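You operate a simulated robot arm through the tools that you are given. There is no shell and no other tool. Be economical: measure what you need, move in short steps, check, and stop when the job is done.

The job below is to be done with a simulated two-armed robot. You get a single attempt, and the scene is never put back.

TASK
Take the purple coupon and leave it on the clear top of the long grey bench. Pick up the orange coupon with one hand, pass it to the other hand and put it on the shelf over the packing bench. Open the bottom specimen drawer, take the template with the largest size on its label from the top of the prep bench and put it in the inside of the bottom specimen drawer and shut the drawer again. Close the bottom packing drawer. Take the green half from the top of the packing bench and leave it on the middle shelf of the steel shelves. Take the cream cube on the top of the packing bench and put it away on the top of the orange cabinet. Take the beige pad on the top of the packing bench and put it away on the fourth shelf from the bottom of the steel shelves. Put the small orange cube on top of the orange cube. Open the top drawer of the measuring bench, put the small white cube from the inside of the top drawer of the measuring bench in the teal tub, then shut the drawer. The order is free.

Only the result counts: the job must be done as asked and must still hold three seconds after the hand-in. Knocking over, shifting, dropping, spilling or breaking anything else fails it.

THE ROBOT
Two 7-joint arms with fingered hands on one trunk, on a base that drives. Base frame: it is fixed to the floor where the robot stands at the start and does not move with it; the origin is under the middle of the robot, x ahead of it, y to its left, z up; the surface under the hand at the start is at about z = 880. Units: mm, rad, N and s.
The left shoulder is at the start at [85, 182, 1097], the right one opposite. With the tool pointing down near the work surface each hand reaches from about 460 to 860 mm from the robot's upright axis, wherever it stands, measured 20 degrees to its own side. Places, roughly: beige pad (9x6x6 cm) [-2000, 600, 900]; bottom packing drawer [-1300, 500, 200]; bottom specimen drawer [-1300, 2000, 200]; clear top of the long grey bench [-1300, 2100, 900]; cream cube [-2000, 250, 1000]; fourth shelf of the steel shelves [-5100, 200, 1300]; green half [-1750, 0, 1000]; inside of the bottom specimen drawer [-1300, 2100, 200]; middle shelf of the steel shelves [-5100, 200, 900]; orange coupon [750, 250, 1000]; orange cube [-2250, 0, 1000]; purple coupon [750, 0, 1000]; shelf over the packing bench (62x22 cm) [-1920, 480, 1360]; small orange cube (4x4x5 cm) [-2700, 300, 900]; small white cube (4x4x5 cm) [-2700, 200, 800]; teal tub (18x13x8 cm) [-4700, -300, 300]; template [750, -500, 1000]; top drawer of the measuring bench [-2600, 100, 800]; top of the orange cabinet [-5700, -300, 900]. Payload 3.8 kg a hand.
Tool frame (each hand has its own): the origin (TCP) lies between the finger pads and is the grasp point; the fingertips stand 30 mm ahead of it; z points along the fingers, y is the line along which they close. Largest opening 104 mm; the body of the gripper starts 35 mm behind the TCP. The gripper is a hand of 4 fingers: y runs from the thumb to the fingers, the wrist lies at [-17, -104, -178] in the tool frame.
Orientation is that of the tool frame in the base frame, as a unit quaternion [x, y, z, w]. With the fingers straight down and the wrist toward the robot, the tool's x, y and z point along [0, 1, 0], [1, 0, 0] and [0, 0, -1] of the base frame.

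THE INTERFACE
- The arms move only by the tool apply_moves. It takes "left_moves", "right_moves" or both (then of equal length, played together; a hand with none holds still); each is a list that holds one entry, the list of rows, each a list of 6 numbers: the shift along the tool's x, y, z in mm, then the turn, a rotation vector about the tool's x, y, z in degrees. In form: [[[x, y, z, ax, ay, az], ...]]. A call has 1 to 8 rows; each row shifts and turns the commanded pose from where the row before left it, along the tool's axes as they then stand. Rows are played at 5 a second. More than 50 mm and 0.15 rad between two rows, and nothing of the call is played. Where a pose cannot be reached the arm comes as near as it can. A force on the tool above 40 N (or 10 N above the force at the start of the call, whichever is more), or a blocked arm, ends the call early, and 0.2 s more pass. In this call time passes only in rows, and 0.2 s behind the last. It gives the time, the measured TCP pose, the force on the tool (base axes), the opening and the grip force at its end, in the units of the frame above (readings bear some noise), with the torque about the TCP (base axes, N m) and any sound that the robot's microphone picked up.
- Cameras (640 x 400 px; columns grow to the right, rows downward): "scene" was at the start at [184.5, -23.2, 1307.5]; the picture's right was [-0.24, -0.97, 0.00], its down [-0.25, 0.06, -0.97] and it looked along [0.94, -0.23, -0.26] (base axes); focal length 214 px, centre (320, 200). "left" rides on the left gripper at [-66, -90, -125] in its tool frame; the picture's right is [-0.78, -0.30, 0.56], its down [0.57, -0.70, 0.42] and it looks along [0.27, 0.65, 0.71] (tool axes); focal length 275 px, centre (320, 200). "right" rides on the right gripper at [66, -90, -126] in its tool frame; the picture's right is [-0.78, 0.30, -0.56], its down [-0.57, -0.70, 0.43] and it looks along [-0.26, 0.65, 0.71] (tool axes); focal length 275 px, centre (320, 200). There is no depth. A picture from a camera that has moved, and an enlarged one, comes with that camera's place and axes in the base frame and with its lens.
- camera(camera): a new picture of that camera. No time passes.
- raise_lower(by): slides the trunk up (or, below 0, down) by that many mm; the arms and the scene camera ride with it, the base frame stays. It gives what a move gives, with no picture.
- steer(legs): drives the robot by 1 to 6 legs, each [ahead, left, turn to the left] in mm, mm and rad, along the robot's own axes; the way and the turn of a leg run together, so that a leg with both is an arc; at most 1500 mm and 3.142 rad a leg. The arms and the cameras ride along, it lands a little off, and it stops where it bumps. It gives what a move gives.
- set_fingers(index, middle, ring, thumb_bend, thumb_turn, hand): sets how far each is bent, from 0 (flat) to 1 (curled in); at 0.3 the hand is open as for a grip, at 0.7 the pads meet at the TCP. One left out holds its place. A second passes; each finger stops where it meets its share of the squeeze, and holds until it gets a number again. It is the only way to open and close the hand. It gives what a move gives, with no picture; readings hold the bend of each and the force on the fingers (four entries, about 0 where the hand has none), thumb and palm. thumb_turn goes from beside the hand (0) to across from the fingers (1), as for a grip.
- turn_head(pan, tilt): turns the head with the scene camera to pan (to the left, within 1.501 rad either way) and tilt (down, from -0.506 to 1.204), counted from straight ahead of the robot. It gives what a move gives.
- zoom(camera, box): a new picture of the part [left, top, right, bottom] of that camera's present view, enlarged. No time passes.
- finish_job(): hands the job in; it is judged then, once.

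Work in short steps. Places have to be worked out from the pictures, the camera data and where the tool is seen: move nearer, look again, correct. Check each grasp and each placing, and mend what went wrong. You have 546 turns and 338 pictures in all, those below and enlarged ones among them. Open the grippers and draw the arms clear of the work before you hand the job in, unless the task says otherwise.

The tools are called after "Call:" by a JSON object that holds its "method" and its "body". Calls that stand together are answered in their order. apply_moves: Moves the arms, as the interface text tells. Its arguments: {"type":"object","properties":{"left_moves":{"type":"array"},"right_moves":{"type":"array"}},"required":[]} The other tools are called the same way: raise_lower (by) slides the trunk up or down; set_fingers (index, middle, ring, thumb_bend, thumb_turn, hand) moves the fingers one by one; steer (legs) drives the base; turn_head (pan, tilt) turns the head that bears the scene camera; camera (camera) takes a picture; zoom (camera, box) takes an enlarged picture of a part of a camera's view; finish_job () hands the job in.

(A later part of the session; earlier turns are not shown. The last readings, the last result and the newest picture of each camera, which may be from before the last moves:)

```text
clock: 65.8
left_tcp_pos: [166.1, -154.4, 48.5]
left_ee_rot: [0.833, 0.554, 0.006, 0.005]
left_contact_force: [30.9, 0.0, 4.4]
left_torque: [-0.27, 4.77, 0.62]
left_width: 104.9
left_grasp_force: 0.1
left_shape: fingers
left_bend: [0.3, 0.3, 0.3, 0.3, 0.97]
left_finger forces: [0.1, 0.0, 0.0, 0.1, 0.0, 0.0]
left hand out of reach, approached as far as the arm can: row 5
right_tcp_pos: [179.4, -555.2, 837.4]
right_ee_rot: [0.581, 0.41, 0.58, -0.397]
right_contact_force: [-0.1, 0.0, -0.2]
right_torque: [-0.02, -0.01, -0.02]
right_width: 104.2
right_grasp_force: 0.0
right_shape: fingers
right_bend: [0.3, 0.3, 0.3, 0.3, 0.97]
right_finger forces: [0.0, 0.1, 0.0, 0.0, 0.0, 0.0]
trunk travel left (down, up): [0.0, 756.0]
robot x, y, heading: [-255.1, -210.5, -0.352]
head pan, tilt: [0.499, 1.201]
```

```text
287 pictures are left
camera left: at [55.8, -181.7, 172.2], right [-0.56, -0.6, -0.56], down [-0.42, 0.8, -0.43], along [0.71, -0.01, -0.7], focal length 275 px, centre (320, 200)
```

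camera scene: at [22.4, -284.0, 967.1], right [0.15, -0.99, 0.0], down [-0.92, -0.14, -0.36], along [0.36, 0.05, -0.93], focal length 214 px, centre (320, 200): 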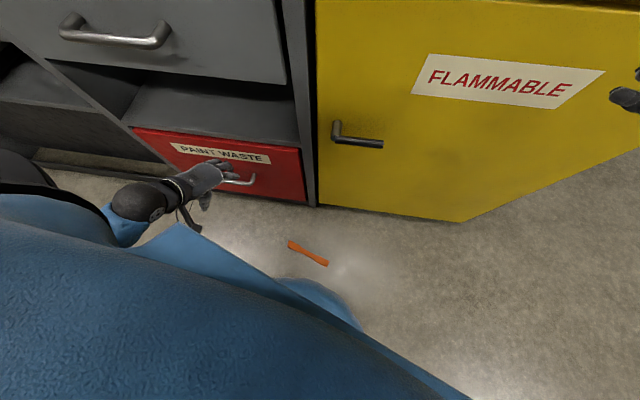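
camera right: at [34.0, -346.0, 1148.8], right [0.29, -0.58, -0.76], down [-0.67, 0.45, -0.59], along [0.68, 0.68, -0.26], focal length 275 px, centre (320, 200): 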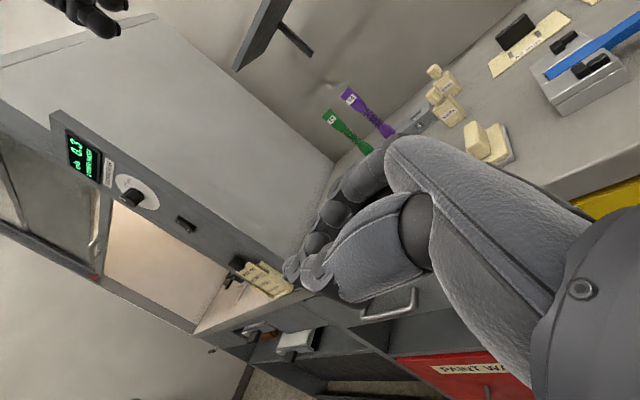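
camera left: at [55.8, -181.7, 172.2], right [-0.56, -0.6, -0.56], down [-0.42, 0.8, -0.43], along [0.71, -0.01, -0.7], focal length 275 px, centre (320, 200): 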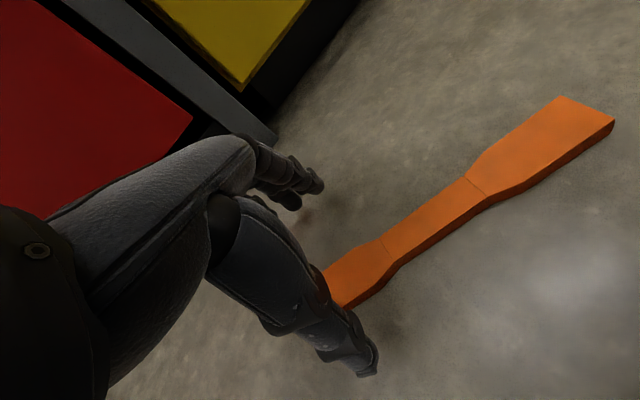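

It's now at z = 48, but the back of the hand leans on the base (31 N). I lift a little, tilt the tool 8.5° so that the wrist moves forward and up, and half close the fingers.

Call:
{"method": "apply_moves", "body": {"left_moves": [[[0, 0, -25, 0, 0, 0], [0, -4, 0, 8.5, 0, 0]]]}}

Call:
{"method": "set_fingers", "body": {"hand": "left", "index": 0.48, "middle": 0.48, "ring": 0.48, "thumb_bend": 0.48}}

Call:
{"method": "camera", "body": {"camera": "left"}}

```text
clock: 66.1
left_tcp_pos: [166.8, -153.5, 51.9]
left_ee_rot: [0.834, 0.552, 0.007, 0.003]
left_contact_force: [0.0, 0.6, 0.0]
left_torque: [0.01, 0.02, -0.02]
left_width: 104.7
left_grasp_force: 0.0
left_shape: fingers
left_bend: [0.3, 0.3, 0.3, 0.3, 0.97]
left_finger forces: [0.0, 0.0, 0.0, 0.1, 0.0, 0.0]
right_tcp_pos: [180.1, -553.9, 836.3]
right_ee_rot: [0.58, 0.411, 0.581, -0.397]
right_contact_force: [0.1, 0.0, -0.3]
right_torque: [0.0, -0.03, 0.01]
right_width: 104.5
right_grasp_force: 0.0
right_shape: fingers
right_bend: [0.3, 0.3, 0.3, 0.3, 0.97]
right_finger forces: [0.0, 0.0, 0.0, 0.0, 0.0, 0.0]
trunk travel left (down, up): [0.0, 756.0]
robot x, y, heading: [-258.0, -210.5, -0.351]
head pan, tilt: [0.499, 1.201]
stopped in row 1 (left hand): the force on the tool passed its limit at 59 N (the readings are from after the stop); the commanded pose is now the measured one
```

```text
clock: 67.1
left_tcp_pos: [167.0, -153.8, 51.4]
left_ee_rot: [0.833, 0.553, 0.007, 0.004]
left_contact_force: [1.1, 0.1, -0.3]
left_torque: [0.02, 0.1, 0.05]
left_width: 59.4
left_grasp_force: 0.1
left_shape: fingers
left_bend: [0.48, 0.48, 0.48, 0.48, 0.97]
left_finger forces: [0.1, 0.0, 0.0, 0.0, 0.1, 0.0]
right_tcp_pos: [180.4, -553.5, 836.2]
right_ee_rot: [0.58, 0.41, 0.581, -0.397]
right_contact_force: [0.6, 0.3, -1.2]
right_torque: [0.01, 0.0, -0.01]
right_width: 104.2
right_grasp_force: 0.1
right_shape: fingers
right_bend: [0.3, 0.3, 0.3, 0.3, 0.97]
right_finger forces: [0.0, 0.0, 0.0, 0.0, 0.0, 0.0]
trunk travel left (down, up): [0.0, 756.0]
robot x, y, heading: [-257.0, -207.8, -0.353]
head pan, tilt: [0.499, 1.201]
```

```text
286 pictures are left
camera left: at [55.9, -180.7, 175.8], right [-0.57, -0.6, -0.57], down [-0.42, 0.8, -0.43], along [0.71, -0.01, -0.7], focal length 275 px, centre (320, 200)
```

left: 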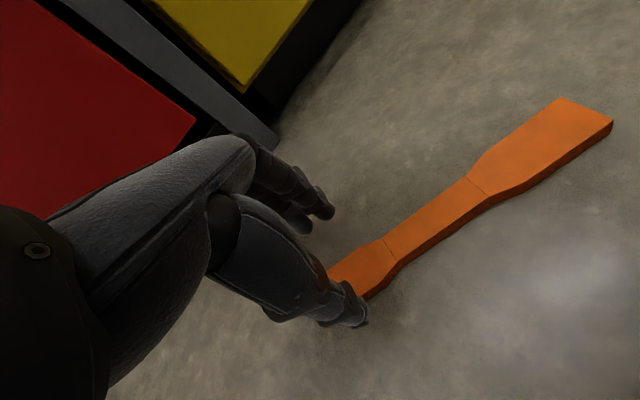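

Contact is gone. Now tilt the tool and descend gently.

Call:
{"method": "apply_moves", "body": {"left_moves": [[[0, 0, 0, 4, 0, 0], [0, -6, 0, 4.5, 0, 0], [0, 0, 8, 0, 0, 0], [0, 0, 8, 0, 0, 0]]]}}

Call:
{"method": "camera", "body": {"camera": "left"}}

```text
clock: 68.1
left_tcp_pos: [160.2, -149.9, 38.6]
left_ee_rot: [0.832, 0.552, -0.033, -0.056]
left_contact_force: [1.9, 1.3, 8.9]
left_torque: [0.03, -0.34, 0.04]
left_width: 59.4
left_grasp_force: 4.0
left_shape: fingers
left_bend: [0.48, 0.48, 0.48, 0.48, 0.97]
left_finger forces: [0.1, 9.1, 0.0, 0.1, 0.1, 0.0]
right_tcp_pos: [178.9, -553.2, 835.9]
right_ee_rot: [0.58, 0.411, 0.58, -0.398]
right_contact_force: [-1.1, -0.8, 0.3]
right_torque: [0.04, -0.01, 0.01]
right_width: 104.2
right_grasp_force: 0.0
right_shape: fingers
right_bend: [0.3, 0.3, 0.3, 0.3, 0.97]
right_finger forces: [0.0, 0.0, 0.0, 0.0, 0.0, 0.0]
trunk travel left (down, up): [0.0, 756.0]
robot x, y, heading: [-256.0, -212.1, -0.344]
head pan, tilt: [0.499, 1.201]
```

```text
285 pictures are left
camera left: at [67.7, -185.2, 173.5], right [-0.64, -0.57, -0.52], down [-0.47, 0.82, -0.33], along [0.61, 0.04, -0.79], focal length 275 px, centre (320, 200)
```

left: 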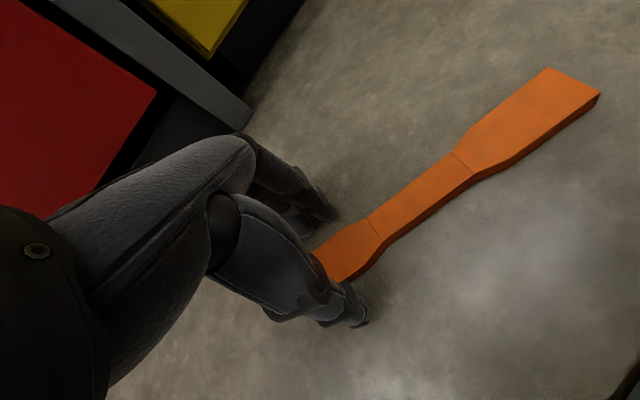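

A finger touches the floor, and the flare lies between thumb and fingers. I close.

Call:
{"method": "set_fingers", "body": {"hand": "left", "index": 0.75, "middle": 0.75, "ring": 0.75, "thumb_bend": 0.75}}

Call:
{"method": "camera", "body": {"camera": "left"}}

```text
clock: 69.1
left_tcp_pos: [161.1, -152.3, 39.1]
left_ee_rot: [0.832, 0.551, -0.033, -0.055]
left_contact_force: [8.1, -4.0, 19.2]
left_torque: [0.03, 0.18, -0.14]
left_width: 17.9
left_grasp_force: 20.2
left_shape: fingers
left_bend: [0.74, 0.74, 0.75, 0.61, 0.96]
left_finger forces: [9.0, 10.4, 4.1, 0.0, 17.0, 0.0]
right_tcp_pos: [178.1, -554.4, 837.6]
right_ee_rot: [0.581, 0.41, 0.58, -0.397]
right_contact_force: [-0.7, -0.2, -0.1]
right_torque: [0.0, 0.0, 0.04]
right_width: 104.0
right_grasp_force: 0.0
right_shape: fingers
right_bend: [0.3, 0.3, 0.3, 0.3, 0.97]
right_finger forces: [0.0, 0.1, 0.0, 0.0, 0.0, 0.1]
trunk travel left (down, up): [0.0, 756.0]
robot x, y, heading: [-262.2, -213.3, -0.346]
head pan, tilt: [0.499, 1.201]
```

```text
284 pictures are left
camera left: at [67.8, -185.9, 173.8], right [-0.64, -0.57, -0.52], down [-0.47, 0.82, -0.33], along [0.61, 0.03, -0.79], focal length 275 px, centre (320, 200)
```

left: 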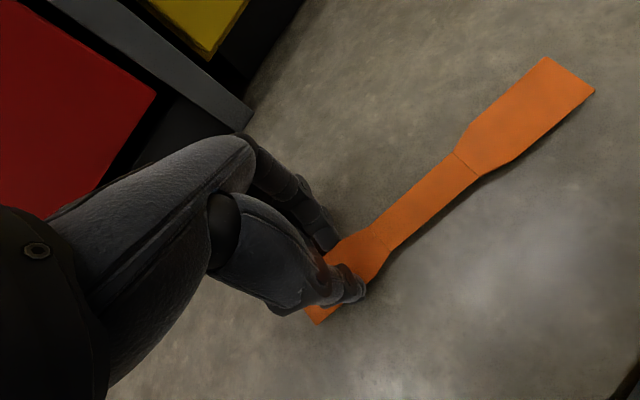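

It looks gripped (20 N). I lift slowly by 40 mm and look.

Call:
{"method": "apply_moves", "body": {"left_moves": [[[0, 0, -10, 0, 0, 0], [0, 0, -15, 0, 0, 0], [0, 0, -20, 0, 0, 0]]]}}

Call:
{"method": "camera", "body": {"camera": "left"}}

```text
clock: 69.9
left_tcp_pos: [164.3, -154.0, 81.2]
left_ee_rot: [0.832, 0.551, -0.034, -0.058]
left_contact_force: [0.0, 0.3, 0.3]
left_torque: [0.03, -0.02, 0.01]
left_width: 4.3
left_grasp_force: 7.1
left_shape: fingers
left_bend: [0.74, 0.75, 0.75, 0.69, 0.98]
left_finger forces: [8.2, 0.6, 0.1, 0.0, 5.7, 0.0]
right_tcp_pos: [179.1, -553.5, 836.1]
right_ee_rot: [0.581, 0.41, 0.58, -0.398]
right_contact_force: [-0.3, -0.2, -0.6]
right_torque: [0.0, 0.0, -0.03]
right_width: 104.6
right_grasp_force: 0.0
right_shape: fingers
right_bend: [0.3, 0.3, 0.3, 0.3, 0.97]
right_finger forces: [0.1, 0.0, 0.1, 0.0, 0.0, 0.1]
trunk travel left (down, up): [0.0, 756.0]
robot x, y, heading: [-257.9, -208.7, -0.348]
head pan, tilt: [0.499, 1.201]
```

```text
283 pictures are left
camera left: at [71.5, -188.4, 217.6], right [-0.64, -0.57, -0.52], down [-0.47, 0.82, -0.32], along [0.61, 0.04, -0.79], focal length 275 px, centre (320, 200)
```

left: 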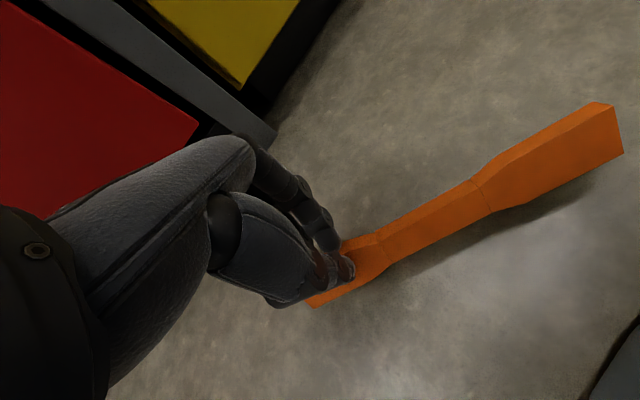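

The coupon is lifted, pinched across its thickness by index and thumb. I tighten the grip and raise further.

Call:
{"method": "set_fingers", "body": {"hand": "left", "index": 0.82, "middle": 0.82, "ring": 0.75, "thumb_bend": 0.78}}

Call:
{"method": "camera", "body": {"camera": "left"}}

```text
clock: 70.9
left_tcp_pos: [165.9, -153.9, 82.5]
left_ee_rot: [0.832, 0.551, -0.034, -0.057]
left_contact_force: [-1.0, -0.3, -0.9]
left_torque: [-0.02, -0.03, 0.0]
left_width: 2.8
left_grasp_force: 10.9
left_shape: fingers
left_bend: [0.74, 0.82, 0.75, 0.71, 0.98]
left_finger forces: [12.9, 0.0, 0.0, 0.0, 8.9, 0.0]
right_tcp_pos: [180.3, -555.1, 837.1]
right_ee_rot: [0.581, 0.41, 0.58, -0.398]
right_contact_force: [0.7, -0.4, 0.7]
right_torque: [0.01, 0.01, 0.01]
right_width: 104.1
right_grasp_force: 0.1
right_shape: fingers
right_bend: [0.3, 0.3, 0.3, 0.3, 0.97]
right_finger forces: [0.0, 0.0, 0.0, 0.0, 0.0, 0.0]
trunk travel left (down, up): [0.0, 756.0]
robot x, y, heading: [-256.4, -207.8, -0.351]
head pan, tilt: [0.499, 1.201]
```

```text
282 pictures are left
camera left: at [72.4, -188.5, 217.5], right [-0.64, -0.57, -0.52], down [-0.47, 0.82, -0.32], along [0.61, 0.04, -0.79], focal length 275 px, centre (320, 200)
```

left: 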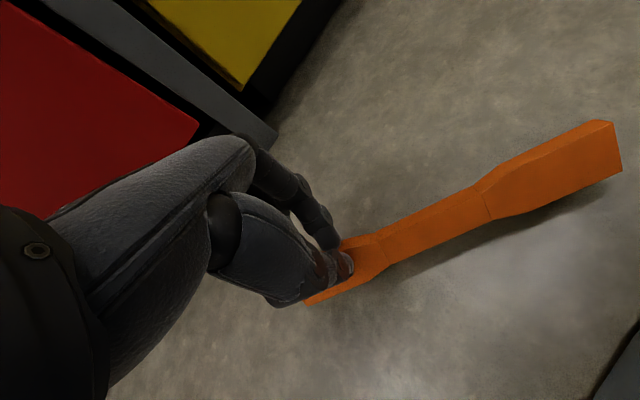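

Held by index and thumb. I raise it gently with the arm, then back the robot off from the bench.

Call:
{"method": "apply_moves", "body": {"left_moves": [[[0, 0, -15, 0, 0, 0], [0, 0, -25, 0, 0, 0], [0, 0, -30, 0, 0, 0], [0, 0, -30, 0, 0, 0], [0, 0, -30, 0, 0, 0]]]}}

Call:
{"method": "steer", "body": {"legs": [[-250, 0, 0]]}}

Call:
{"method": "apply_moves", "body": {"left_moves": [[[0, 0, -20, 0, 0, 0], [0, 0, -30, 0, 0, 0], [0, 0, -40, 0, 0, 0], [0, 0, -40, 0, 0, 0], [0, 0, -40, 0, 0, 0], [0, 0, -40, 0, 0, 0], [0, 0, -40, 0, 0, 0], [0, 0, -30, 0, 0, 0]]]}}

Call:
{"method": "camera", "body": {"camera": "left"}}

Call:
{"method": "camera", "body": {"camera": "scene"}}

```text
clock: 72.1
left_tcp_pos: [178.7, -160.4, 210.4]
left_ee_rot: [0.832, 0.551, -0.033, -0.058]
left_contact_force: [0.1, 0.1, -0.5]
left_torque: [0.04, -0.02, -0.02]
left_width: 2.9
left_grasp_force: 11.4
left_shape: fingers
left_bend: [0.74, 0.82, 0.75, 0.71, 0.98]
left_finger forces: [13.2, 0.1, 0.2, 0.0, 8.9, 0.1]
right_tcp_pos: [179.7, -554.0, 835.6]
right_ee_rot: [0.581, 0.41, 0.58, -0.397]
right_contact_force: [-0.6, 0.5, -0.6]
right_torque: [0.01, 0.03, 0.02]
right_width: 104.2
right_grasp_force: 0.0
right_shape: fingers
right_bend: [0.3, 0.3, 0.3, 0.3, 0.97]
right_finger forces: [0.0, 0.0, 0.0, 0.1, 0.0, 0.1]
trunk travel left (down, up): [0.0, 756.0]
robot x, y, heading: [-257.0, -208.6, -0.351]
head pan, tilt: [0.499, 1.201]
```

```text
clock: 74.0
left_tcp_pos: [-57.6, -71.9, 209.6]
left_ee_rot: [0.831, 0.553, -0.035, -0.058]
left_contact_force: [-0.7, -0.1, -0.3]
left_torque: [-0.02, 0.0, 0.02]
left_width: 3.2
left_grasp_force: 10.5
left_shape: fingers
left_bend: [0.74, 0.82, 0.75, 0.71, 0.98]
left_finger forces: [13.2, 0.1, 0.3, 0.0, 9.1, 0.0]
right_tcp_pos: [-56.2, -466.4, 836.8]
right_ee_rot: [0.58, 0.411, 0.579, -0.399]
right_contact_force: [0.1, -0.3, 0.4]
right_torque: [-0.01, 0.01, -0.02]
right_width: 104.0
right_grasp_force: 0.1
right_shape: fingers
right_bend: [0.3, 0.3, 0.3, 0.3, 0.97]
right_finger forces: [0.0, 0.1, 0.1, 0.0, 0.1, 0.1]
trunk travel left (down, up): [0.0, 756.0]
robot x, y, heading: [-489.9, -124.1, -0.348]
head pan, tilt: [0.499, 1.201]
```

```text
clock: 75.8
left_tcp_pos: [-9.2, -97.9, 473.0]
left_ee_rot: [0.83, 0.553, -0.034, -0.058]
left_contact_force: [1.0, 1.1, -0.7]
left_torque: [0.02, -0.02, -0.04]
left_width: 2.5
left_grasp_force: 11.5
left_shape: fingers
left_bend: [0.74, 0.82, 0.75, 0.71, 0.97]
left_finger forces: [13.4, 0.0, 0.2, 0.0, 8.9, 0.0]
left hand out of reach, approached as far as the arm can: row 8
right_tcp_pos: [-56.7, -466.9, 836.6]
right_ee_rot: [0.58, 0.411, 0.58, -0.398]
right_contact_force: [0.0, 1.1, 0.2]
right_torque: [0.01, 0.01, -0.02]
right_width: 104.5
right_grasp_force: 0.1
right_shape: fingers
right_bend: [0.3, 0.3, 0.3, 0.3, 0.97]
right_finger forces: [0.1, 0.1, 0.0, 0.0, 0.0, 0.0]
trunk travel left (down, up): [0.0, 756.0]
robot x, y, heading: [-495.8, -122.6, -0.347]
head pan, tilt: [0.499, 1.201]
```

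```text
281 pictures are left
camera left: at [-102.4, -132.6, 609.6], right [-0.64, -0.57, -0.52], down [-0.47, 0.82, -0.32], along [0.61, 0.04, -0.79], focal length 275 px, centre (320, 200)
```

left: 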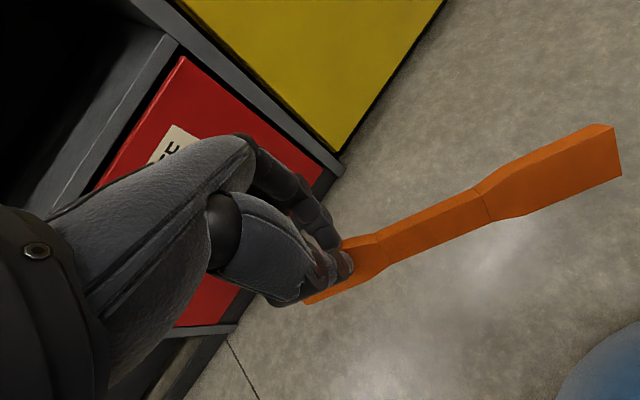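

```text
280 pictures are left
camera scene: at [-214.2, -196.7, 967.1], right [0.15, -0.99, 0.0], down [-0.92, -0.14, -0.36], along [0.36, 0.05, -0.93], focal length 214 px, centre (320, 200)
```

scene: 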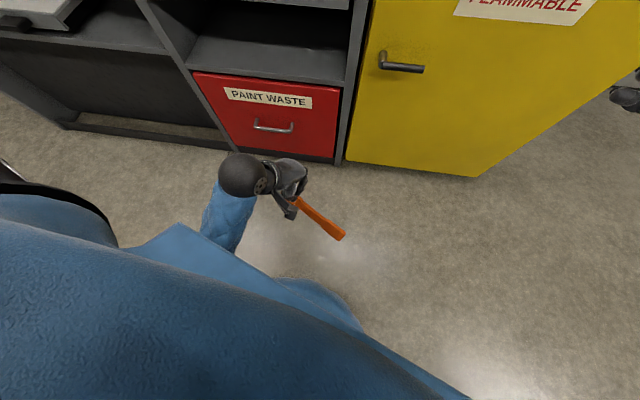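

Grip is stable. I raise the trunk 250 mm for a comfortable handover height.

Call:
{"method": "raise_lower", "body": {"by": 250}}

Call:
{"method": "apply_moves", "body": {"left_moves": [[[0, 25, -25, 0, 0, 0], [0, 25, -30, 0, 0, 0], [0, 25, -30, 0, 0, 0], [0, 20, -35, 0, 0, 0], [0, 20, -40, 0, 0, 0], [0, 20, -40, 0, 0, 0], [0, 10, -40, 0, 0, 0], [0, 0, -40, 0, 0, 0]]]}}

Call:
{"method": "turn_head", "body": {"pan": 0.0, "tilt": 0.7}}

Call:
{"method": "camera", "body": {"camera": "scene"}}

Call:
{"method": "camera", "body": {"camera": "right"}}

```text
clock: 78.3
left_tcp_pos: [-10.0, -98.0, 721.4]
left_ee_rot: [0.83, 0.553, -0.035, -0.058]
left_contact_force: [0.3, 0.7, -1.2]
left_torque: [0.05, -0.01, 0.04]
left_width: 2.6
left_grasp_force: 11.0
left_shape: fingers
left_bend: [0.74, 0.82, 0.75, 0.71, 0.97]
left_finger forces: [13.4, 0.1, 0.2, 0.1, 9.0, 0.1]
right_tcp_pos: [-55.4, -467.2, 1086.4]
right_ee_rot: [0.581, 0.41, 0.58, -0.398]
right_contact_force: [-0.8, 0.0, 0.1]
right_torque: [0.01, -0.03, 0.01]
right_width: 104.3
right_grasp_force: 0.1
right_shape: fingers
right_bend: [0.3, 0.3, 0.3, 0.3, 0.97]
right_finger forces: [0.0, 0.0, 0.0, 0.1, 0.0, 0.0]
trunk travel left (down, up): [-250.0, 506.0]
robot x, y, heading: [-492.8, -124.0, -0.346]
head pan, tilt: [0.499, 1.201]
```

```text
clock: 80.2
left_tcp_pos: [152.9, -169.6, 981.0]
left_ee_rot: [0.83, 0.553, -0.034, -0.058]
left_contact_force: [-0.1, 0.4, -0.5]
left_torque: [0.07, -0.03, 0.04]
left_width: 2.5
left_grasp_force: 11.0
left_shape: fingers
left_bend: [0.74, 0.82, 0.75, 0.71, 0.97]
left_finger forces: [13.2, 0.0, 0.2, 0.1, 8.7, 0.0]
right_tcp_pos: [-57.5, -467.5, 1086.1]
right_ee_rot: [0.579, 0.41, 0.581, -0.398]
right_contact_force: [0.4, -0.5, -0.3]
right_torque: [0.03, 0.0, 0.0]
right_width: 104.3
right_grasp_force: 0.1
right_shape: fingers
right_bend: [0.3, 0.3, 0.3, 0.3, 0.97]
right_finger forces: [0.0, 0.0, 0.0, 0.0, 0.1, 0.0]
trunk travel left (down, up): [-250.0, 506.0]
robot x, y, heading: [-494.3, -124.0, -0.355]
head pan, tilt: [0.499, 1.201]
```

```text
clock: 81.1
left_tcp_pos: [153.9, -168.8, 979.7]
left_ee_rot: [0.831, 0.553, -0.034, -0.058]
left_contact_force: [0.6, 0.0, 0.2]
left_torque: [0.03, -0.03, -0.02]
left_width: 2.3
left_grasp_force: 11.1
left_shape: fingers
left_bend: [0.74, 0.82, 0.75, 0.71, 0.97]
left_finger forces: [13.2, 0.1, 0.3, 0.1, 8.7, 0.0]
right_tcp_pos: [-56.2, -467.3, 1087.0]
right_ee_rot: [0.58, 0.411, 0.58, -0.399]
right_contact_force: [0.6, -0.2, -0.3]
right_torque: [0.02, -0.02, 0.01]
right_width: 104.3
right_grasp_force: 0.1
right_shape: fingers
right_bend: [0.3, 0.3, 0.3, 0.3, 0.97]
right_finger forces: [0.1, 0.1, 0.0, 0.0, 0.1, 0.0]
trunk travel left (down, up): [-250.0, 506.0]
robot x, y, heading: [-492.5, -124.2, -0.351]
head pan, tilt: [0.0, 0.7]
```

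```text
279 pictures are left
camera scene: at [-325.7, -184.6, 1267.3], right [-0.34, -0.94, 0.0], down [-0.61, 0.22, -0.76], along [0.72, -0.26, -0.65], focal length 214 px, centre (320, 200)
```

scene: 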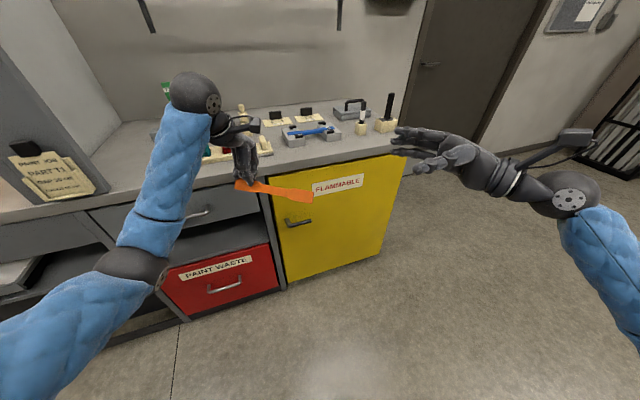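

```text
278 pictures are left
camera right: at [-184.2, -552.7, 1151.8], right [0.09, -0.64, -0.77], down [-0.51, 0.63, -0.59], along [0.86, 0.44, -0.26], focal length 275 px, centre (320, 200)
```

right: 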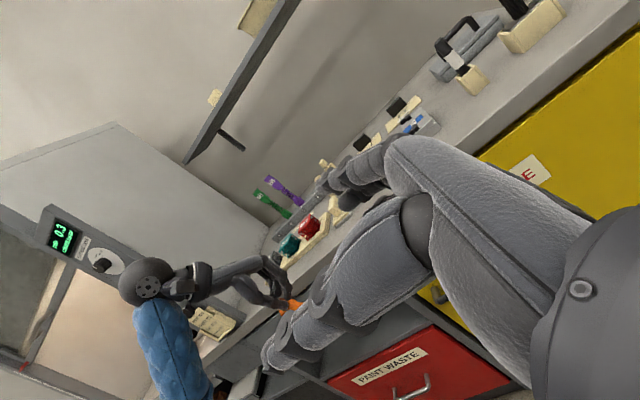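

The coupon's free end is at about (62, -307, 928), axis toward the left hand ≈ (0.52, 0.83, 0.17). I bring the right hand to 100 mm short of it, aligned to that axis.

Call:
{"method": "apply_moves", "body": {"right_moves": [[[-35, 8, 24, 0, 0, 0], [-35, 8, 24, 0, 0, 0], [-35, 9, 25, 0, 0, 0], [-35, 9, 25, 0, 0, 0], [-34, 8, 25, 0, 0, 0], [0, 0, 0, -5.9, 5.1, 0], [0, 0, 0, -5.8, 5, 0]]]}}

Call:
{"method": "camera", "body": {"camera": "right"}}

Call:
{"method": "camera", "body": {"camera": "scene"}}

```text
clock: 82.7
left_tcp_pos: [154.1, -168.3, 979.6]
left_ee_rot: [0.831, 0.553, -0.034, -0.057]
left_contact_force: [1.0, 0.2, -1.4]
left_torque: [-0.02, -0.05, -0.03]
left_width: 2.2
left_grasp_force: 11.5
left_shape: fingers
left_bend: [0.74, 0.82, 0.75, 0.71, 0.97]
left_finger forces: [13.3, 0.0, 0.3, 0.0, 8.7, 0.0]
right_tcp_pos: [28.6, -368.1, 911.2]
right_ee_rot: [0.564, 0.312, 0.667, -0.372]
right_contact_force: [0.8, 0.3, 0.0]
right_torque: [0.01, 0.01, -0.01]
right_width: 104.1
right_grasp_force: 0.0
right_shape: fingers
right_bend: [0.3, 0.3, 0.3, 0.3, 0.97]
right_finger forces: [0.0, 0.1, 0.0, 0.1, 0.0, 0.1]
trunk travel left (down, up): [-250.0, 506.0]
robot x, y, heading: [-492.9, -120.9, -0.347]
head pan, tilt: [0.0, 0.7]
```

```text
277 pictures are left
camera right: at [-119.2, -436.3, 955.6], right [0.03, -0.51, -0.86], down [-0.32, 0.81, -0.49], along [0.95, 0.29, -0.14], focal length 275 px, centre (320, 200)
```

right: 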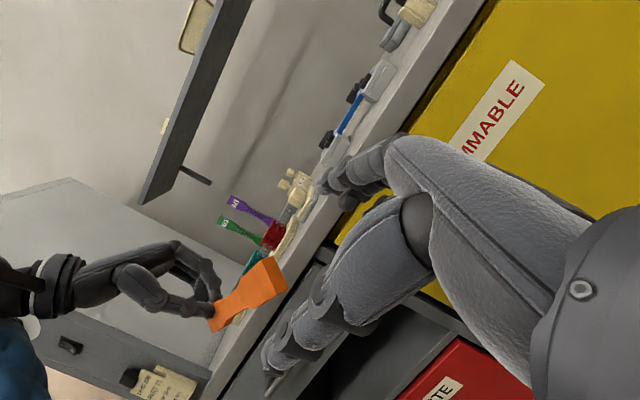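

```text
276 pictures are left
camera scene: at [-325.7, -184.4, 1267.4], right [-0.34, -0.94, 0.0], down [-0.61, 0.22, -0.76], along [0.72, -0.26, -0.64], focal length 214 px, centre (320, 200)
```

scene: 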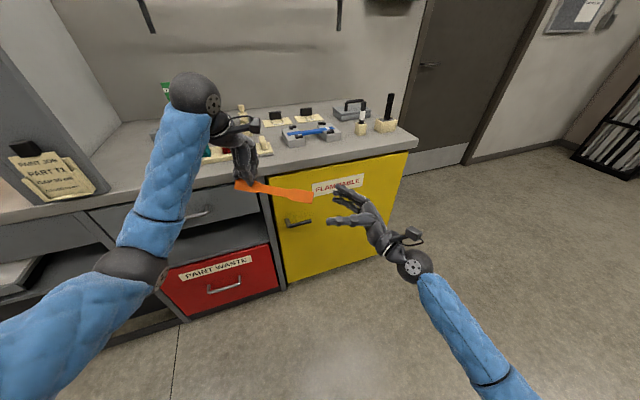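

The predicted and seen end agree (≈(65, -307, 924)). I zoom in to judge the coupon's face orientation.

Call:
{"method": "zoom", "body": {"camera": "right", "box": [160, 220, 320, 340]}}

Call:
{"method": "zoom", "body": {"camera": "scene", "box": [210, 130, 420, 260]}}

```text
3.33 times, centred on (240, 280) of right
camera zoom: at [-119.2, -436.3, 955.6], right [0.03, -0.51, -0.86], down [-0.32, 0.81, -0.49], along [0.95, 0.29, -0.14], focal length 918 px, centre (587, -67)
```

zoom: 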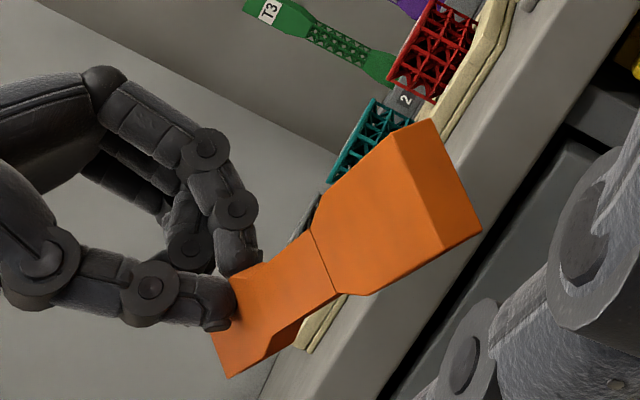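

```text
3.05 times, centred on (315, 195) of scene
camera zoom: at [-325.7, -184.4, 1267.4], right [-0.34, -0.94, 0.0], down [-0.61, 0.22, -0.76], along [0.72, -0.26, -0.64], focal length 654 px, centre (335, 215)
```

zoom: 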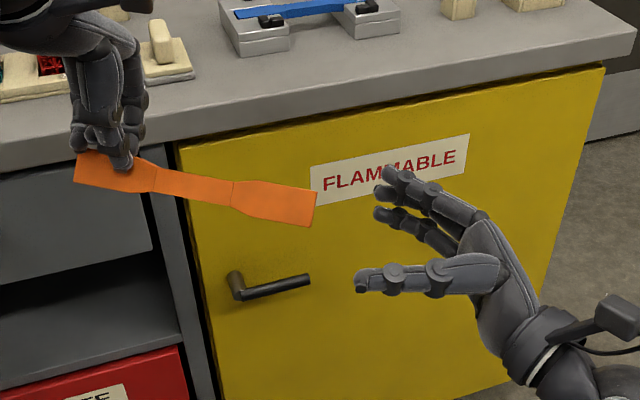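

Alignment is right on the axis. I advance 97 mm so the coupon's end goes deep between the right thumb and fingers.

Call:
{"method": "apply_moves", "body": {"right_moves": [[[0, 0, 30, 0, 0, 0], [0, 0, 30, 0, 0, 0], [0, 0, 25, 0, 0, 0], [0, 0, 12, 0, 0, 0]]]}}

Call:
{"method": "camera", "body": {"camera": "right"}}

Call:
{"method": "zoom", "body": {"camera": "scene", "box": [210, 130, 420, 260]}}

```text
clock: 83.7
left_tcp_pos: [154.1, -167.7, 979.4]
left_ee_rot: [0.831, 0.553, -0.034, -0.058]
left_contact_force: [0.0, -0.2, 0.5]
left_torque: [0.02, -0.05, 0.04]
left_width: 2.4
left_grasp_force: 11.6
left_shape: fingers
left_bend: [0.74, 0.82, 0.75, 0.71, 0.97]
left_finger forces: [13.2, 0.0, 0.3, 0.1, 8.8, 0.1]
right_tcp_pos: [78.8, -286.2, 927.1]
right_ee_rot: [0.564, 0.314, 0.667, -0.372]
right_contact_force: [0.1, -0.1, -0.8]
right_torque: [0.01, -0.02, 0.0]
right_width: 104.5
right_grasp_force: 0.0
right_shape: fingers
right_bend: [0.3, 0.3, 0.3, 0.3, 0.97]
right_finger forces: [0.1, 0.0, 0.0, 0.0, 0.1, 0.0]
trunk travel left (down, up): [-250.0, 506.0]
robot x, y, heading: [-493.4, -120.4, -0.352]
head pan, tilt: [0.0, 0.7]
```

```text
273 pictures are left
camera right: at [-69.0, -354.9, 971.0], right [0.03, -0.51, -0.86], down [-0.33, 0.81, -0.49], along [0.95, 0.29, -0.14], focal length 275 px, centre (320, 200)
```

right: 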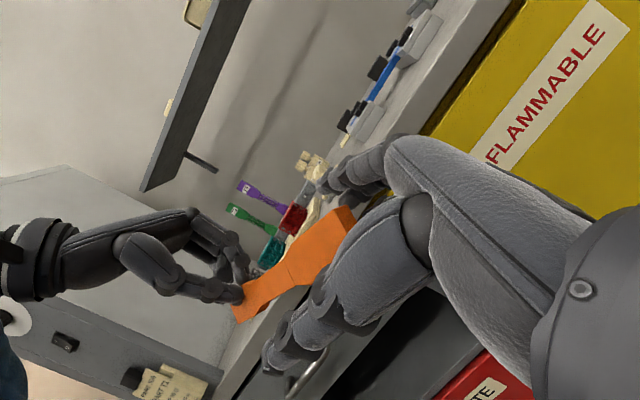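

```text
3.05 times, centred on (315, 195) of scene
camera zoom: at [-325.6, -184.6, 1267.4], right [-0.34, -0.94, 0.0], down [-0.61, 0.22, -0.76], along [0.72, -0.26, -0.64], focal length 654 px, centre (335, 215)
```

zoom: 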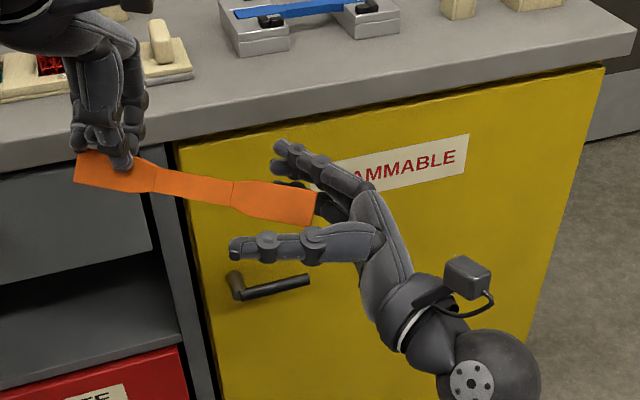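

The coupon's end lies deep between thumb and fingers. I close the right hand firmly.

Call:
{"method": "set_fingers", "body": {"hand": "right", "index": 0.8, "middle": 0.8, "ring": 0.8, "thumb_bend": 0.78}}

Call:
{"method": "camera", "body": {"camera": "right"}}

Call:
{"method": "zoom", "body": {"camera": "scene", "box": [210, 130, 420, 260]}}

```text
clock: 84.7
left_tcp_pos: [154.3, -169.5, 979.8]
left_ee_rot: [0.831, 0.553, -0.035, -0.058]
left_contact_force: [-3.1, -4.6, -1.2]
left_torque: [-0.09, 0.09, -0.06]
left_width: 1.8
left_grasp_force: 11.7
left_shape: fingers
left_bend: [0.74, 0.82, 0.75, 0.72, 0.97]
left_finger forces: [13.5, 0.0, 0.1, 0.0, 10.4, 0.1]
right_tcp_pos: [77.9, -286.6, 926.3]
right_ee_rot: [0.564, 0.313, 0.667, -0.372]
right_contact_force: [2.1, 4.0, 1.0]
right_torque: [0.01, 0.0, -0.02]
right_width: 12.5
right_grasp_force: 16.2
right_shape: fingers
right_bend: [0.71, 0.78, 0.8, 0.68, 0.94]
right_finger forces: [8.8, 9.2, 0.0, 0.1, 15.5, 0.0]
trunk travel left (down, up): [-250.0, 506.0]
robot x, y, heading: [-495.6, -120.9, -0.35]
head pan, tilt: [0.0, 0.7]
```

```text
271 pictures are left
camera right: at [-69.2, -355.0, 971.0], right [0.03, -0.51, -0.86], down [-0.33, 0.81, -0.49], along [0.95, 0.29, -0.14], focal length 275 px, centre (320, 200)
```

right: 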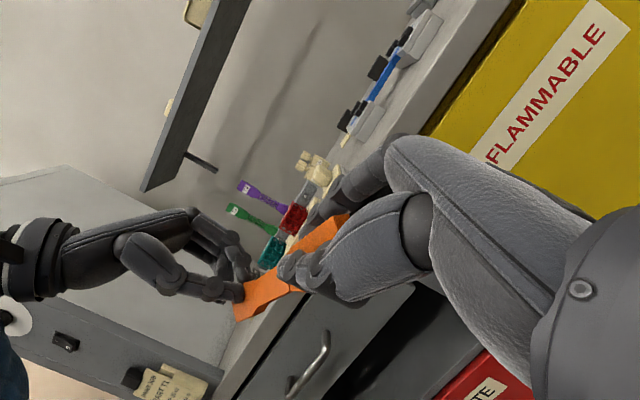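

```text
3.05 times, centred on (315, 195) of scene
camera zoom: at [-325.7, -184.7, 1267.4], right [-0.34, -0.94, 0.0], down [-0.61, 0.22, -0.76], along [0.72, -0.26, -0.64], focal length 654 px, centre (335, 215)
```

zoom: 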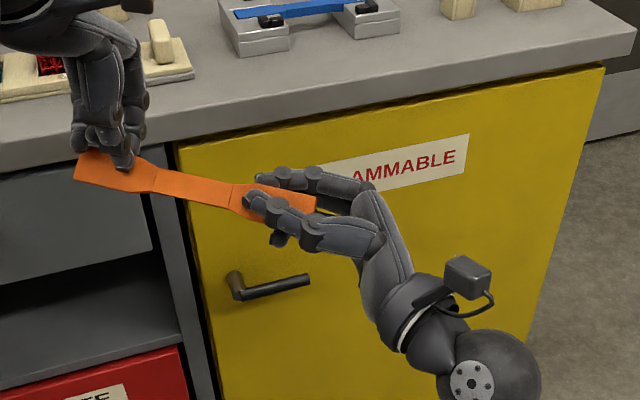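

A solid pinch now (12.5 mm, index + middle + thumb). I open the left hand and raise it away.

Call:
{"method": "set_fingers", "body": {"hand": "left", "index": 0.4, "middle": 0.4, "ring": 0.4, "thumb_bend": 0.4}}

Call:
{"method": "zoom", "body": {"camera": "scene", "box": [210, 130, 420, 260]}}

```text
clock: 85.7
left_tcp_pos: [153.8, -168.5, 978.8]
left_ee_rot: [0.831, 0.553, -0.034, -0.058]
left_contact_force: [0.7, -0.4, 0.1]
left_torque: [0.01, 0.0, -0.03]
left_width: 79.2
left_grasp_force: 0.1
left_shape: fingers
left_bend: [0.4, 0.4, 0.4, 0.4, 0.97]
left_finger forces: [0.0, 0.0, 0.0, 0.0, 0.0, 0.1]
right_tcp_pos: [77.6, -288.4, 926.6]
right_ee_rot: [0.565, 0.313, 0.667, -0.371]
right_contact_force: [0.9, -0.6, -0.2]
right_torque: [0.02, -0.02, -0.03]
right_width: 8.5
right_grasp_force: 16.7
right_shape: fingers
right_bend: [0.71, 0.79, 0.8, 0.71, 0.93]
right_finger forces: [6.6, 11.2, 0.0, 0.0, 15.5, 0.0]
trunk travel left (down, up): [-250.0, 506.0]
robot x, y, heading: [-492.5, -124.9, -0.35]
head pan, tilt: [0.0, 0.7]
```

```text
3.05 times, centred on (315, 195) of scene
camera zoom: at [-325.7, -184.7, 1267.4], right [-0.34, -0.94, 0.0], down [-0.61, 0.22, -0.76], along [0.72, -0.26, -0.64], focal length 654 px, centre (335, 215)
```

zoom: 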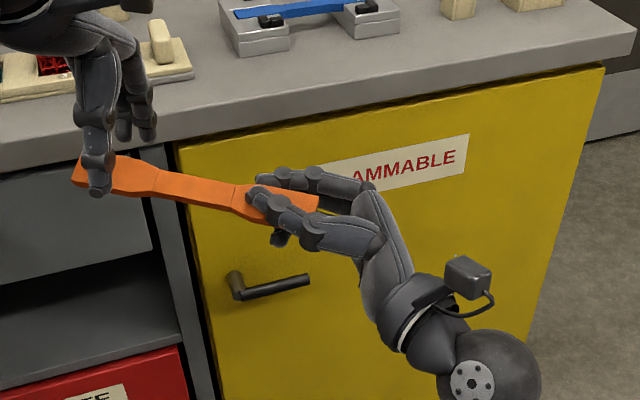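

Handover succeeded. I raise the left hand clear and then retract the right with the coupon to a carry pose.

Call:
{"method": "apply_moves", "body": {"left_moves": [[[0, 0, -40, 0, 0, 0], [0, 0, -45, 0, 0, 0], [0, -20, -45, 0, 0, 0], [0, -30, -30, 0, 0, 0]]]}}

Call:
{"method": "steer", "body": {"legs": [[-350, 0, 0], [0, 0, 1.5]]}}

Call:
{"method": "turn_head", "body": {"pan": 0.7, "tilt": 0.25}}

Call:
{"method": "camera", "body": {"camera": "scene"}}

```text
clock: 86.7
left_tcp_pos: [125.4, -158.5, 1143.1]
left_ee_rot: [0.831, 0.553, -0.034, -0.058]
left_contact_force: [0.0, 0.6, 0.7]
left_torque: [0.0, 0.0, 0.0]
left_width: 79.0
left_grasp_force: 0.0
left_shape: fingers
left_bend: [0.4, 0.4, 0.4, 0.4, 0.97]
left_finger forces: [0.1, 0.0, 0.0, 0.0, 0.1, 0.0]
right_tcp_pos: [77.7, -287.8, 927.3]
right_ee_rot: [0.564, 0.315, 0.667, -0.371]
right_contact_force: [0.2, -0.2, 0.1]
right_torque: [-0.05, 0.02, -0.02]
right_width: 8.7
right_grasp_force: 16.1
right_shape: fingers
right_bend: [0.71, 0.79, 0.8, 0.71, 0.93]
right_finger forces: [6.6, 11.1, 0.0, 0.1, 15.4, 0.1]
trunk travel left (down, up): [-250.0, 506.0]
robot x, y, heading: [-493.0, -123.5, -0.346]
head pan, tilt: [0.0, 0.7]
```

```text
clock: 92.8
left_tcp_pos: [-787.1, 621.6, 1143.2]
left_ee_rot: [0.205, 0.976, -0.066, -0.017]
left_contact_force: [0.1, 0.0, 0.5]
left_torque: [-0.05, -0.02, -0.02]
left_width: 79.4
left_grasp_force: 0.1
left_shape: fingers
left_bend: [0.4, 0.4, 0.4, 0.4, 0.97]
left_finger forces: [0.0, 0.0, 0.0, 0.1, 0.0, 0.0]
right_tcp_pos: [-658.7, 569.8, 928.4]
right_ee_rot: [-0.183, -0.619, -0.214, 0.733]
right_contact_force: [-0.6, 0.4, 0.2]
right_torque: [0.0, -0.09, -0.01]
right_width: 8.3
right_grasp_force: 15.7
right_shape: fingers
right_bend: [0.71, 0.79, 0.8, 0.71, 0.93]
right_finger forces: [6.4, 10.6, 0.0, 0.0, 14.7, 0.0]
trunk travel left (down, up): [-250.0, 506.0]
robot x, y, heading: [-829.8, 1.1, 1.209]
head pan, tilt: [0.0, 0.7]
```

```text
clock: 93.8
left_tcp_pos: [-786.7, 621.0, 1143.9]
left_ee_rot: [0.204, 0.977, -0.065, -0.017]
left_contact_force: [0.7, -0.2, -0.1]
left_torque: [-0.01, 0.02, 0.03]
left_width: 79.0
left_grasp_force: 0.2
left_shape: fingers
left_bend: [0.4, 0.4, 0.4, 0.4, 0.97]
left_finger forces: [0.1, 0.0, 0.1, 0.0, 0.0, 0.0]
right_tcp_pos: [-659.2, 569.0, 926.7]
right_ee_rot: [-0.182, -0.62, -0.214, 0.733]
right_contact_force: [-0.3, -0.2, 0.2]
right_torque: [0.0, -0.03, -0.01]
right_width: 7.9
right_grasp_force: 15.8
right_shape: fingers
right_bend: [0.71, 0.79, 0.8, 0.71, 0.93]
right_finger forces: [6.4, 10.6, 0.1, 0.0, 14.6, 0.0]
trunk travel left (down, up): [-250.0, 506.0]
robot x, y, heading: [-835.3, -2.8, 1.209]
head pan, tilt: [0.7, 0.25]
```

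```text
268 pictures are left
camera scene: at [-829.3, 174.9, 1308.2], right [0.94, 0.33, 0.0], down [0.08, -0.23, -0.97], along [-0.32, 0.91, -0.25], focal length 214 px, centre (320, 200)
```

scene: 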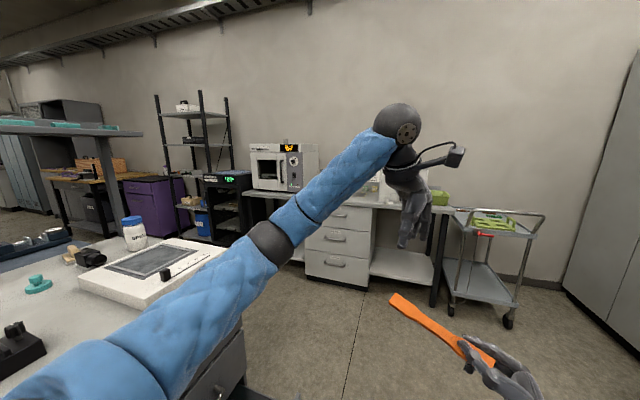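

I can see the long grey bench with white drawers ahead and the packing bench at left. I look further left.

Call:
{"method": "turn_head", "body": {"pan": 1.5, "tilt": 0.35}}

Call:
{"method": "camera", "body": {"camera": "scene"}}

```text
clock: 95.0
left_tcp_pos: [-786.9, 619.6, 1143.4]
left_ee_rot: [0.203, 0.977, -0.065, -0.018]
left_contact_force: [0.2, -1.5, -0.4]
left_torque: [0.01, 0.01, -0.02]
left_width: 79.2
left_grasp_force: 0.0
left_shape: fingers
left_bend: [0.4, 0.4, 0.4, 0.4, 0.97]
left_finger forces: [0.0, 0.0, 0.0, 0.0, 0.1, 0.0]
right_tcp_pos: [-658.3, 568.2, 926.8]
right_ee_rot: [-0.181, -0.619, -0.214, 0.733]
right_contact_force: [-0.2, 0.4, 0.2]
right_torque: [-0.05, -0.02, 0.0]
right_width: 8.0
right_grasp_force: 16.2
right_shape: fingers
right_bend: [0.71, 0.79, 0.8, 0.71, 0.93]
right_finger forces: [6.3, 10.7, 0.0, 0.0, 14.7, 0.1]
trunk travel left (down, up): [-250.0, 506.0]
robot x, y, heading: [-832.3, -1.3, 1.207]
head pan, tilt: [1.499, 0.351]
```

```text
267 pictures are left
camera scene: at [-882.9, 126.0, 1298.8], right [0.42, 0.91, 0.0], down [0.31, -0.15, -0.94], along [-0.85, 0.4, -0.34], focal length 214 px, centre (320, 200)
```

scene: 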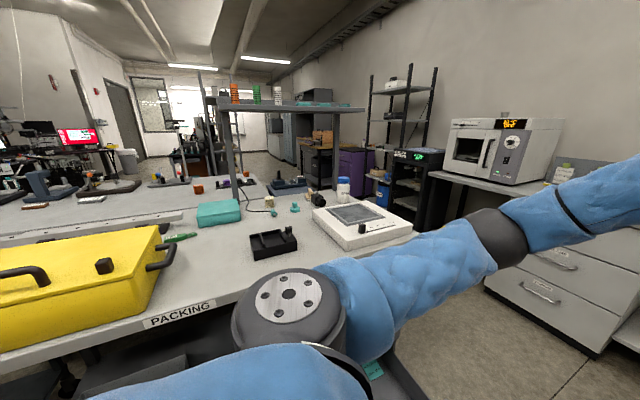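

The packing bench's front edge faces me at x ≈ -1340; the shelf spans y ≈ 170–790. I drive to about (-550, 500) and face it squarely.

Call:
{"method": "steer", "body": {"legs": [[567, -84, 0], [0, 0, 1.93]]}}

Call:
{"method": "turn_head", "body": {"pan": 0.0, "tilt": 0.45}}

Call:
{"method": "camera", "body": {"camera": "scene"}}

```text
clock: 102.9
left_tcp_pos: [-1149.5, 313.0, 1142.3]
left_ee_rot: [-0.687, 0.724, -0.051, 0.043]
left_contact_force: [0.3, 0.4, -0.5]
left_torque: [0.03, 0.05, 0.01]
left_width: 79.3
left_grasp_force: 0.1
left_shape: fingers
left_bend: [0.4, 0.4, 0.4, 0.4, 0.97]
left_finger forces: [0.0, 0.0, 0.0, 0.0, 0.0, 0.0]
right_tcp_pos: [-1146.3, 450.4, 927.2]
right_ee_rot: [0.404, -0.503, 0.48, 0.594]
right_contact_force: [-0.2, -0.2, -0.6]
right_torque: [0.02, 0.0, -0.02]
right_width: 7.4
right_grasp_force: 15.5
right_shape: fingers
right_bend: [0.71, 0.79, 0.8, 0.72, 0.93]
right_finger forces: [6.4, 10.0, 0.0, 0.0, 13.9, 0.0]
trunk travel left (down, up): [-250.0, 506.0]
robot x, y, heading: [-553.0, 484.6, 3.132]
head pan, tilt: [1.499, 0.351]
```

```text
clock: 104.5
left_tcp_pos: [-1148.0, 314.1, 1144.4]
left_ee_rot: [-0.687, 0.724, -0.051, 0.043]
left_contact_force: [0.0, -0.3, 0.3]
left_torque: [0.0, -0.04, 0.0]
left_width: 79.0
left_grasp_force: 0.0
left_shape: fingers
left_bend: [0.4, 0.4, 0.4, 0.4, 0.97]
left_finger forces: [0.0, 0.0, 0.1, 0.0, 0.0, 0.0]
right_tcp_pos: [-1145.7, 451.5, 926.1]
right_ee_rot: [0.405, -0.503, 0.48, 0.594]
right_contact_force: [0.9, -1.2, -0.4]
right_torque: [0.01, -0.01, 0.0]
right_width: 7.5
right_grasp_force: 14.6
right_shape: fingers
right_bend: [0.71, 0.79, 0.8, 0.72, 0.93]
right_finger forces: [6.3, 9.9, 0.0, 0.0, 13.9, 0.0]
trunk travel left (down, up): [-250.0, 506.0]
robot x, y, heading: [-551.5, 488.8, 3.136]
head pan, tilt: [0.0, 0.45]
```

```text
266 pictures are left
camera scene: at [-737.5, 489.1, 1289.6], right [0.0, 1.0, 0.0], down [0.44, 0.0, -0.9], along [-0.9, 0.0, -0.44], focal length 214 px, centre (320, 200)
```

scene: 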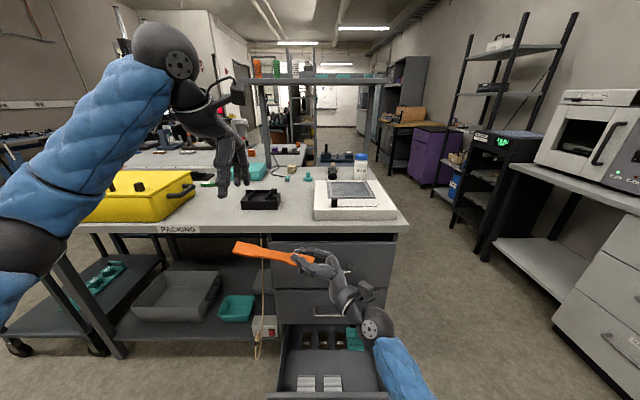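

The bottom packing drawer stands open towards me. First I move the right hand with the coupon up and back, and shift the robot right so the left hand lines up with the drawer.

Call:
{"method": "apply_moves", "body": {"right_moves": [[[40, -25, -5, 0, 0, 0], [40, -25, -5, 0, 0, 0], [40, -25, -5, 0, 0, 0], [40, -20, -10, 0, 0, 0]]], "left_moves": [[[0, -35, 0, 0, 0, 0], [0, -35, 0, 0, 0, 0], [0, -35, 0, 0, 0, 0], [0, -35, 0, 0, 0, 0]]]}}

Call:
{"method": "steer", "body": {"legs": [[0, -235, 0]]}}

Call:
{"method": "raise_lower", "body": {"by": -250}}

Call:
{"method": "turn_head", "body": {"pan": 0.3, "tilt": 0.9}}

Call:
{"method": "camera", "body": {"camera": "scene"}}

```text
clock: 105.5
left_tcp_pos: [-1007.1, 305.6, 1163.0]
left_ee_rot: [-0.686, 0.724, -0.051, 0.044]
left_contact_force: [0.1, 0.6, 1.0]
left_torque: [0.03, 0.02, 0.0]
left_width: 79.0
left_grasp_force: 0.1
left_shape: fingers
left_bend: [0.4, 0.4, 0.4, 0.4, 0.97]
left_finger forces: [0.0, 0.0, 0.0, 0.0, 0.0, 0.0]
right_tcp_pos: [-1042.8, 491.8, 1059.3]
right_ee_rot: [0.426, -0.528, 0.455, 0.578]
right_contact_force: [-0.2, -0.4, -1.4]
right_torque: [0.04, 0.02, 0.0]
right_width: 6.4
right_grasp_force: 15.6
right_shape: fingers
right_bend: [0.71, 0.79, 0.8, 0.72, 0.92]
right_finger forces: [6.3, 11.1, 0.0, 0.0, 14.8, 0.0]
trunk travel left (down, up): [-250.0, 506.0]
robot x, y, heading: [-549.5, 486.9, 3.135]
head pan, tilt: [0.0, 0.45]
```

```text
clock: 107.2
left_tcp_pos: [-1007.6, 546.5, 1162.5]
left_ee_rot: [-0.685, 0.725, -0.051, 0.043]
left_contact_force: [-1.0, -0.1, -0.4]
left_torque: [0.0, 0.01, 0.0]
left_width: 79.2
left_grasp_force: 0.0
left_shape: fingers
left_bend: [0.4, 0.4, 0.4, 0.4, 0.97]
left_finger forces: [0.0, 0.0, 0.0, 0.1, 0.1, 0.0]
right_tcp_pos: [-1042.5, 732.0, 1062.1]
right_ee_rot: [0.424, -0.524, 0.454, 0.583]
right_contact_force: [-0.5, 0.7, 0.4]
right_torque: [-0.01, -0.02, -0.03]
right_width: 6.4
right_grasp_force: 16.0
right_shape: fingers
right_bend: [0.71, 0.79, 0.8, 0.72, 0.92]
right_finger forces: [6.3, 11.0, 0.1, 0.1, 14.8, 0.0]
trunk travel left (down, up): [-250.0, 506.0]
robot x, y, heading: [-547.7, 727.7, 3.134]
head pan, tilt: [0.0, 0.45]
```

```text
clock: 109.8
left_tcp_pos: [-1005.7, 545.2, 911.8]
left_ee_rot: [-0.686, 0.725, -0.051, 0.043]
left_contact_force: [-0.8, -0.1, -0.7]
left_torque: [0.0, -0.02, 0.02]
left_width: 79.5
left_grasp_force: 0.2
left_shape: fingers
left_bend: [0.4, 0.4, 0.4, 0.4, 0.97]
left_finger forces: [0.1, 0.0, 0.1, 0.1, 0.1, 0.0]
right_tcp_pos: [-1097.1, 733.5, 731.7]
right_ee_rot: [-0.388, 0.585, -0.484, -0.522]
right_contact_force: [0.7, -0.1, -0.9]
right_torque: [0.05, -0.04, -0.03]
right_width: 6.5
right_grasp_force: 16.3
right_shape: fingers
right_bend: [0.71, 0.79, 0.8, 0.72, 0.92]
right_finger forces: [6.2, 11.0, 0.0, 0.0, 14.9, 0.0]
trunk travel left (down, up): [0.0, 756.0]
robot x, y, heading: [-550.2, 728.4, 3.139]
head pan, tilt: [0.0, 0.45]
```

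```text
clock: 110.7
left_tcp_pos: [-1007.8, 546.0, 911.1]
left_ee_rot: [-0.684, 0.726, -0.051, 0.044]
left_contact_force: [-0.3, 0.2, 0.2]
left_torque: [-0.03, 0.03, -0.02]
left_width: 79.1
left_grasp_force: 0.1
left_shape: fingers
left_bend: [0.4, 0.4, 0.4, 0.4, 0.97]
left_finger forces: [0.0, 0.0, 0.1, 0.0, 0.1, 0.0]
right_tcp_pos: [-1098.7, 734.2, 732.7]
right_ee_rot: [-0.388, 0.585, -0.484, -0.523]
right_contact_force: [0.9, -1.0, -0.7]
right_torque: [0.05, 0.02, 0.01]
right_width: 6.2
right_grasp_force: 15.5
right_shape: fingers
right_bend: [0.71, 0.79, 0.8, 0.72, 0.92]
right_finger forces: [6.4, 11.0, 0.1, 0.0, 14.9, 0.1]
trunk travel left (down, up): [0.0, 756.0]
robot x, y, heading: [-551.0, 722.3, 3.134]
head pan, tilt: [0.3, 0.901]
```

```text
265 pictures are left
camera scene: at [-861.4, 706.6, 987.0], right [-0.29, 0.96, 0.0], down [0.75, 0.23, -0.62], along [-0.6, -0.18, -0.78], focal length 214 px, centre (320, 200)
```

scene: 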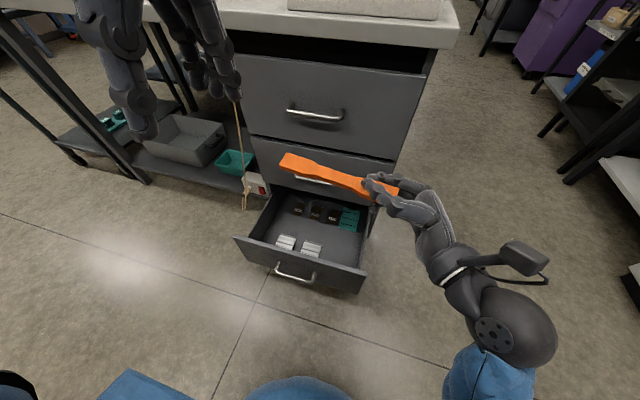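

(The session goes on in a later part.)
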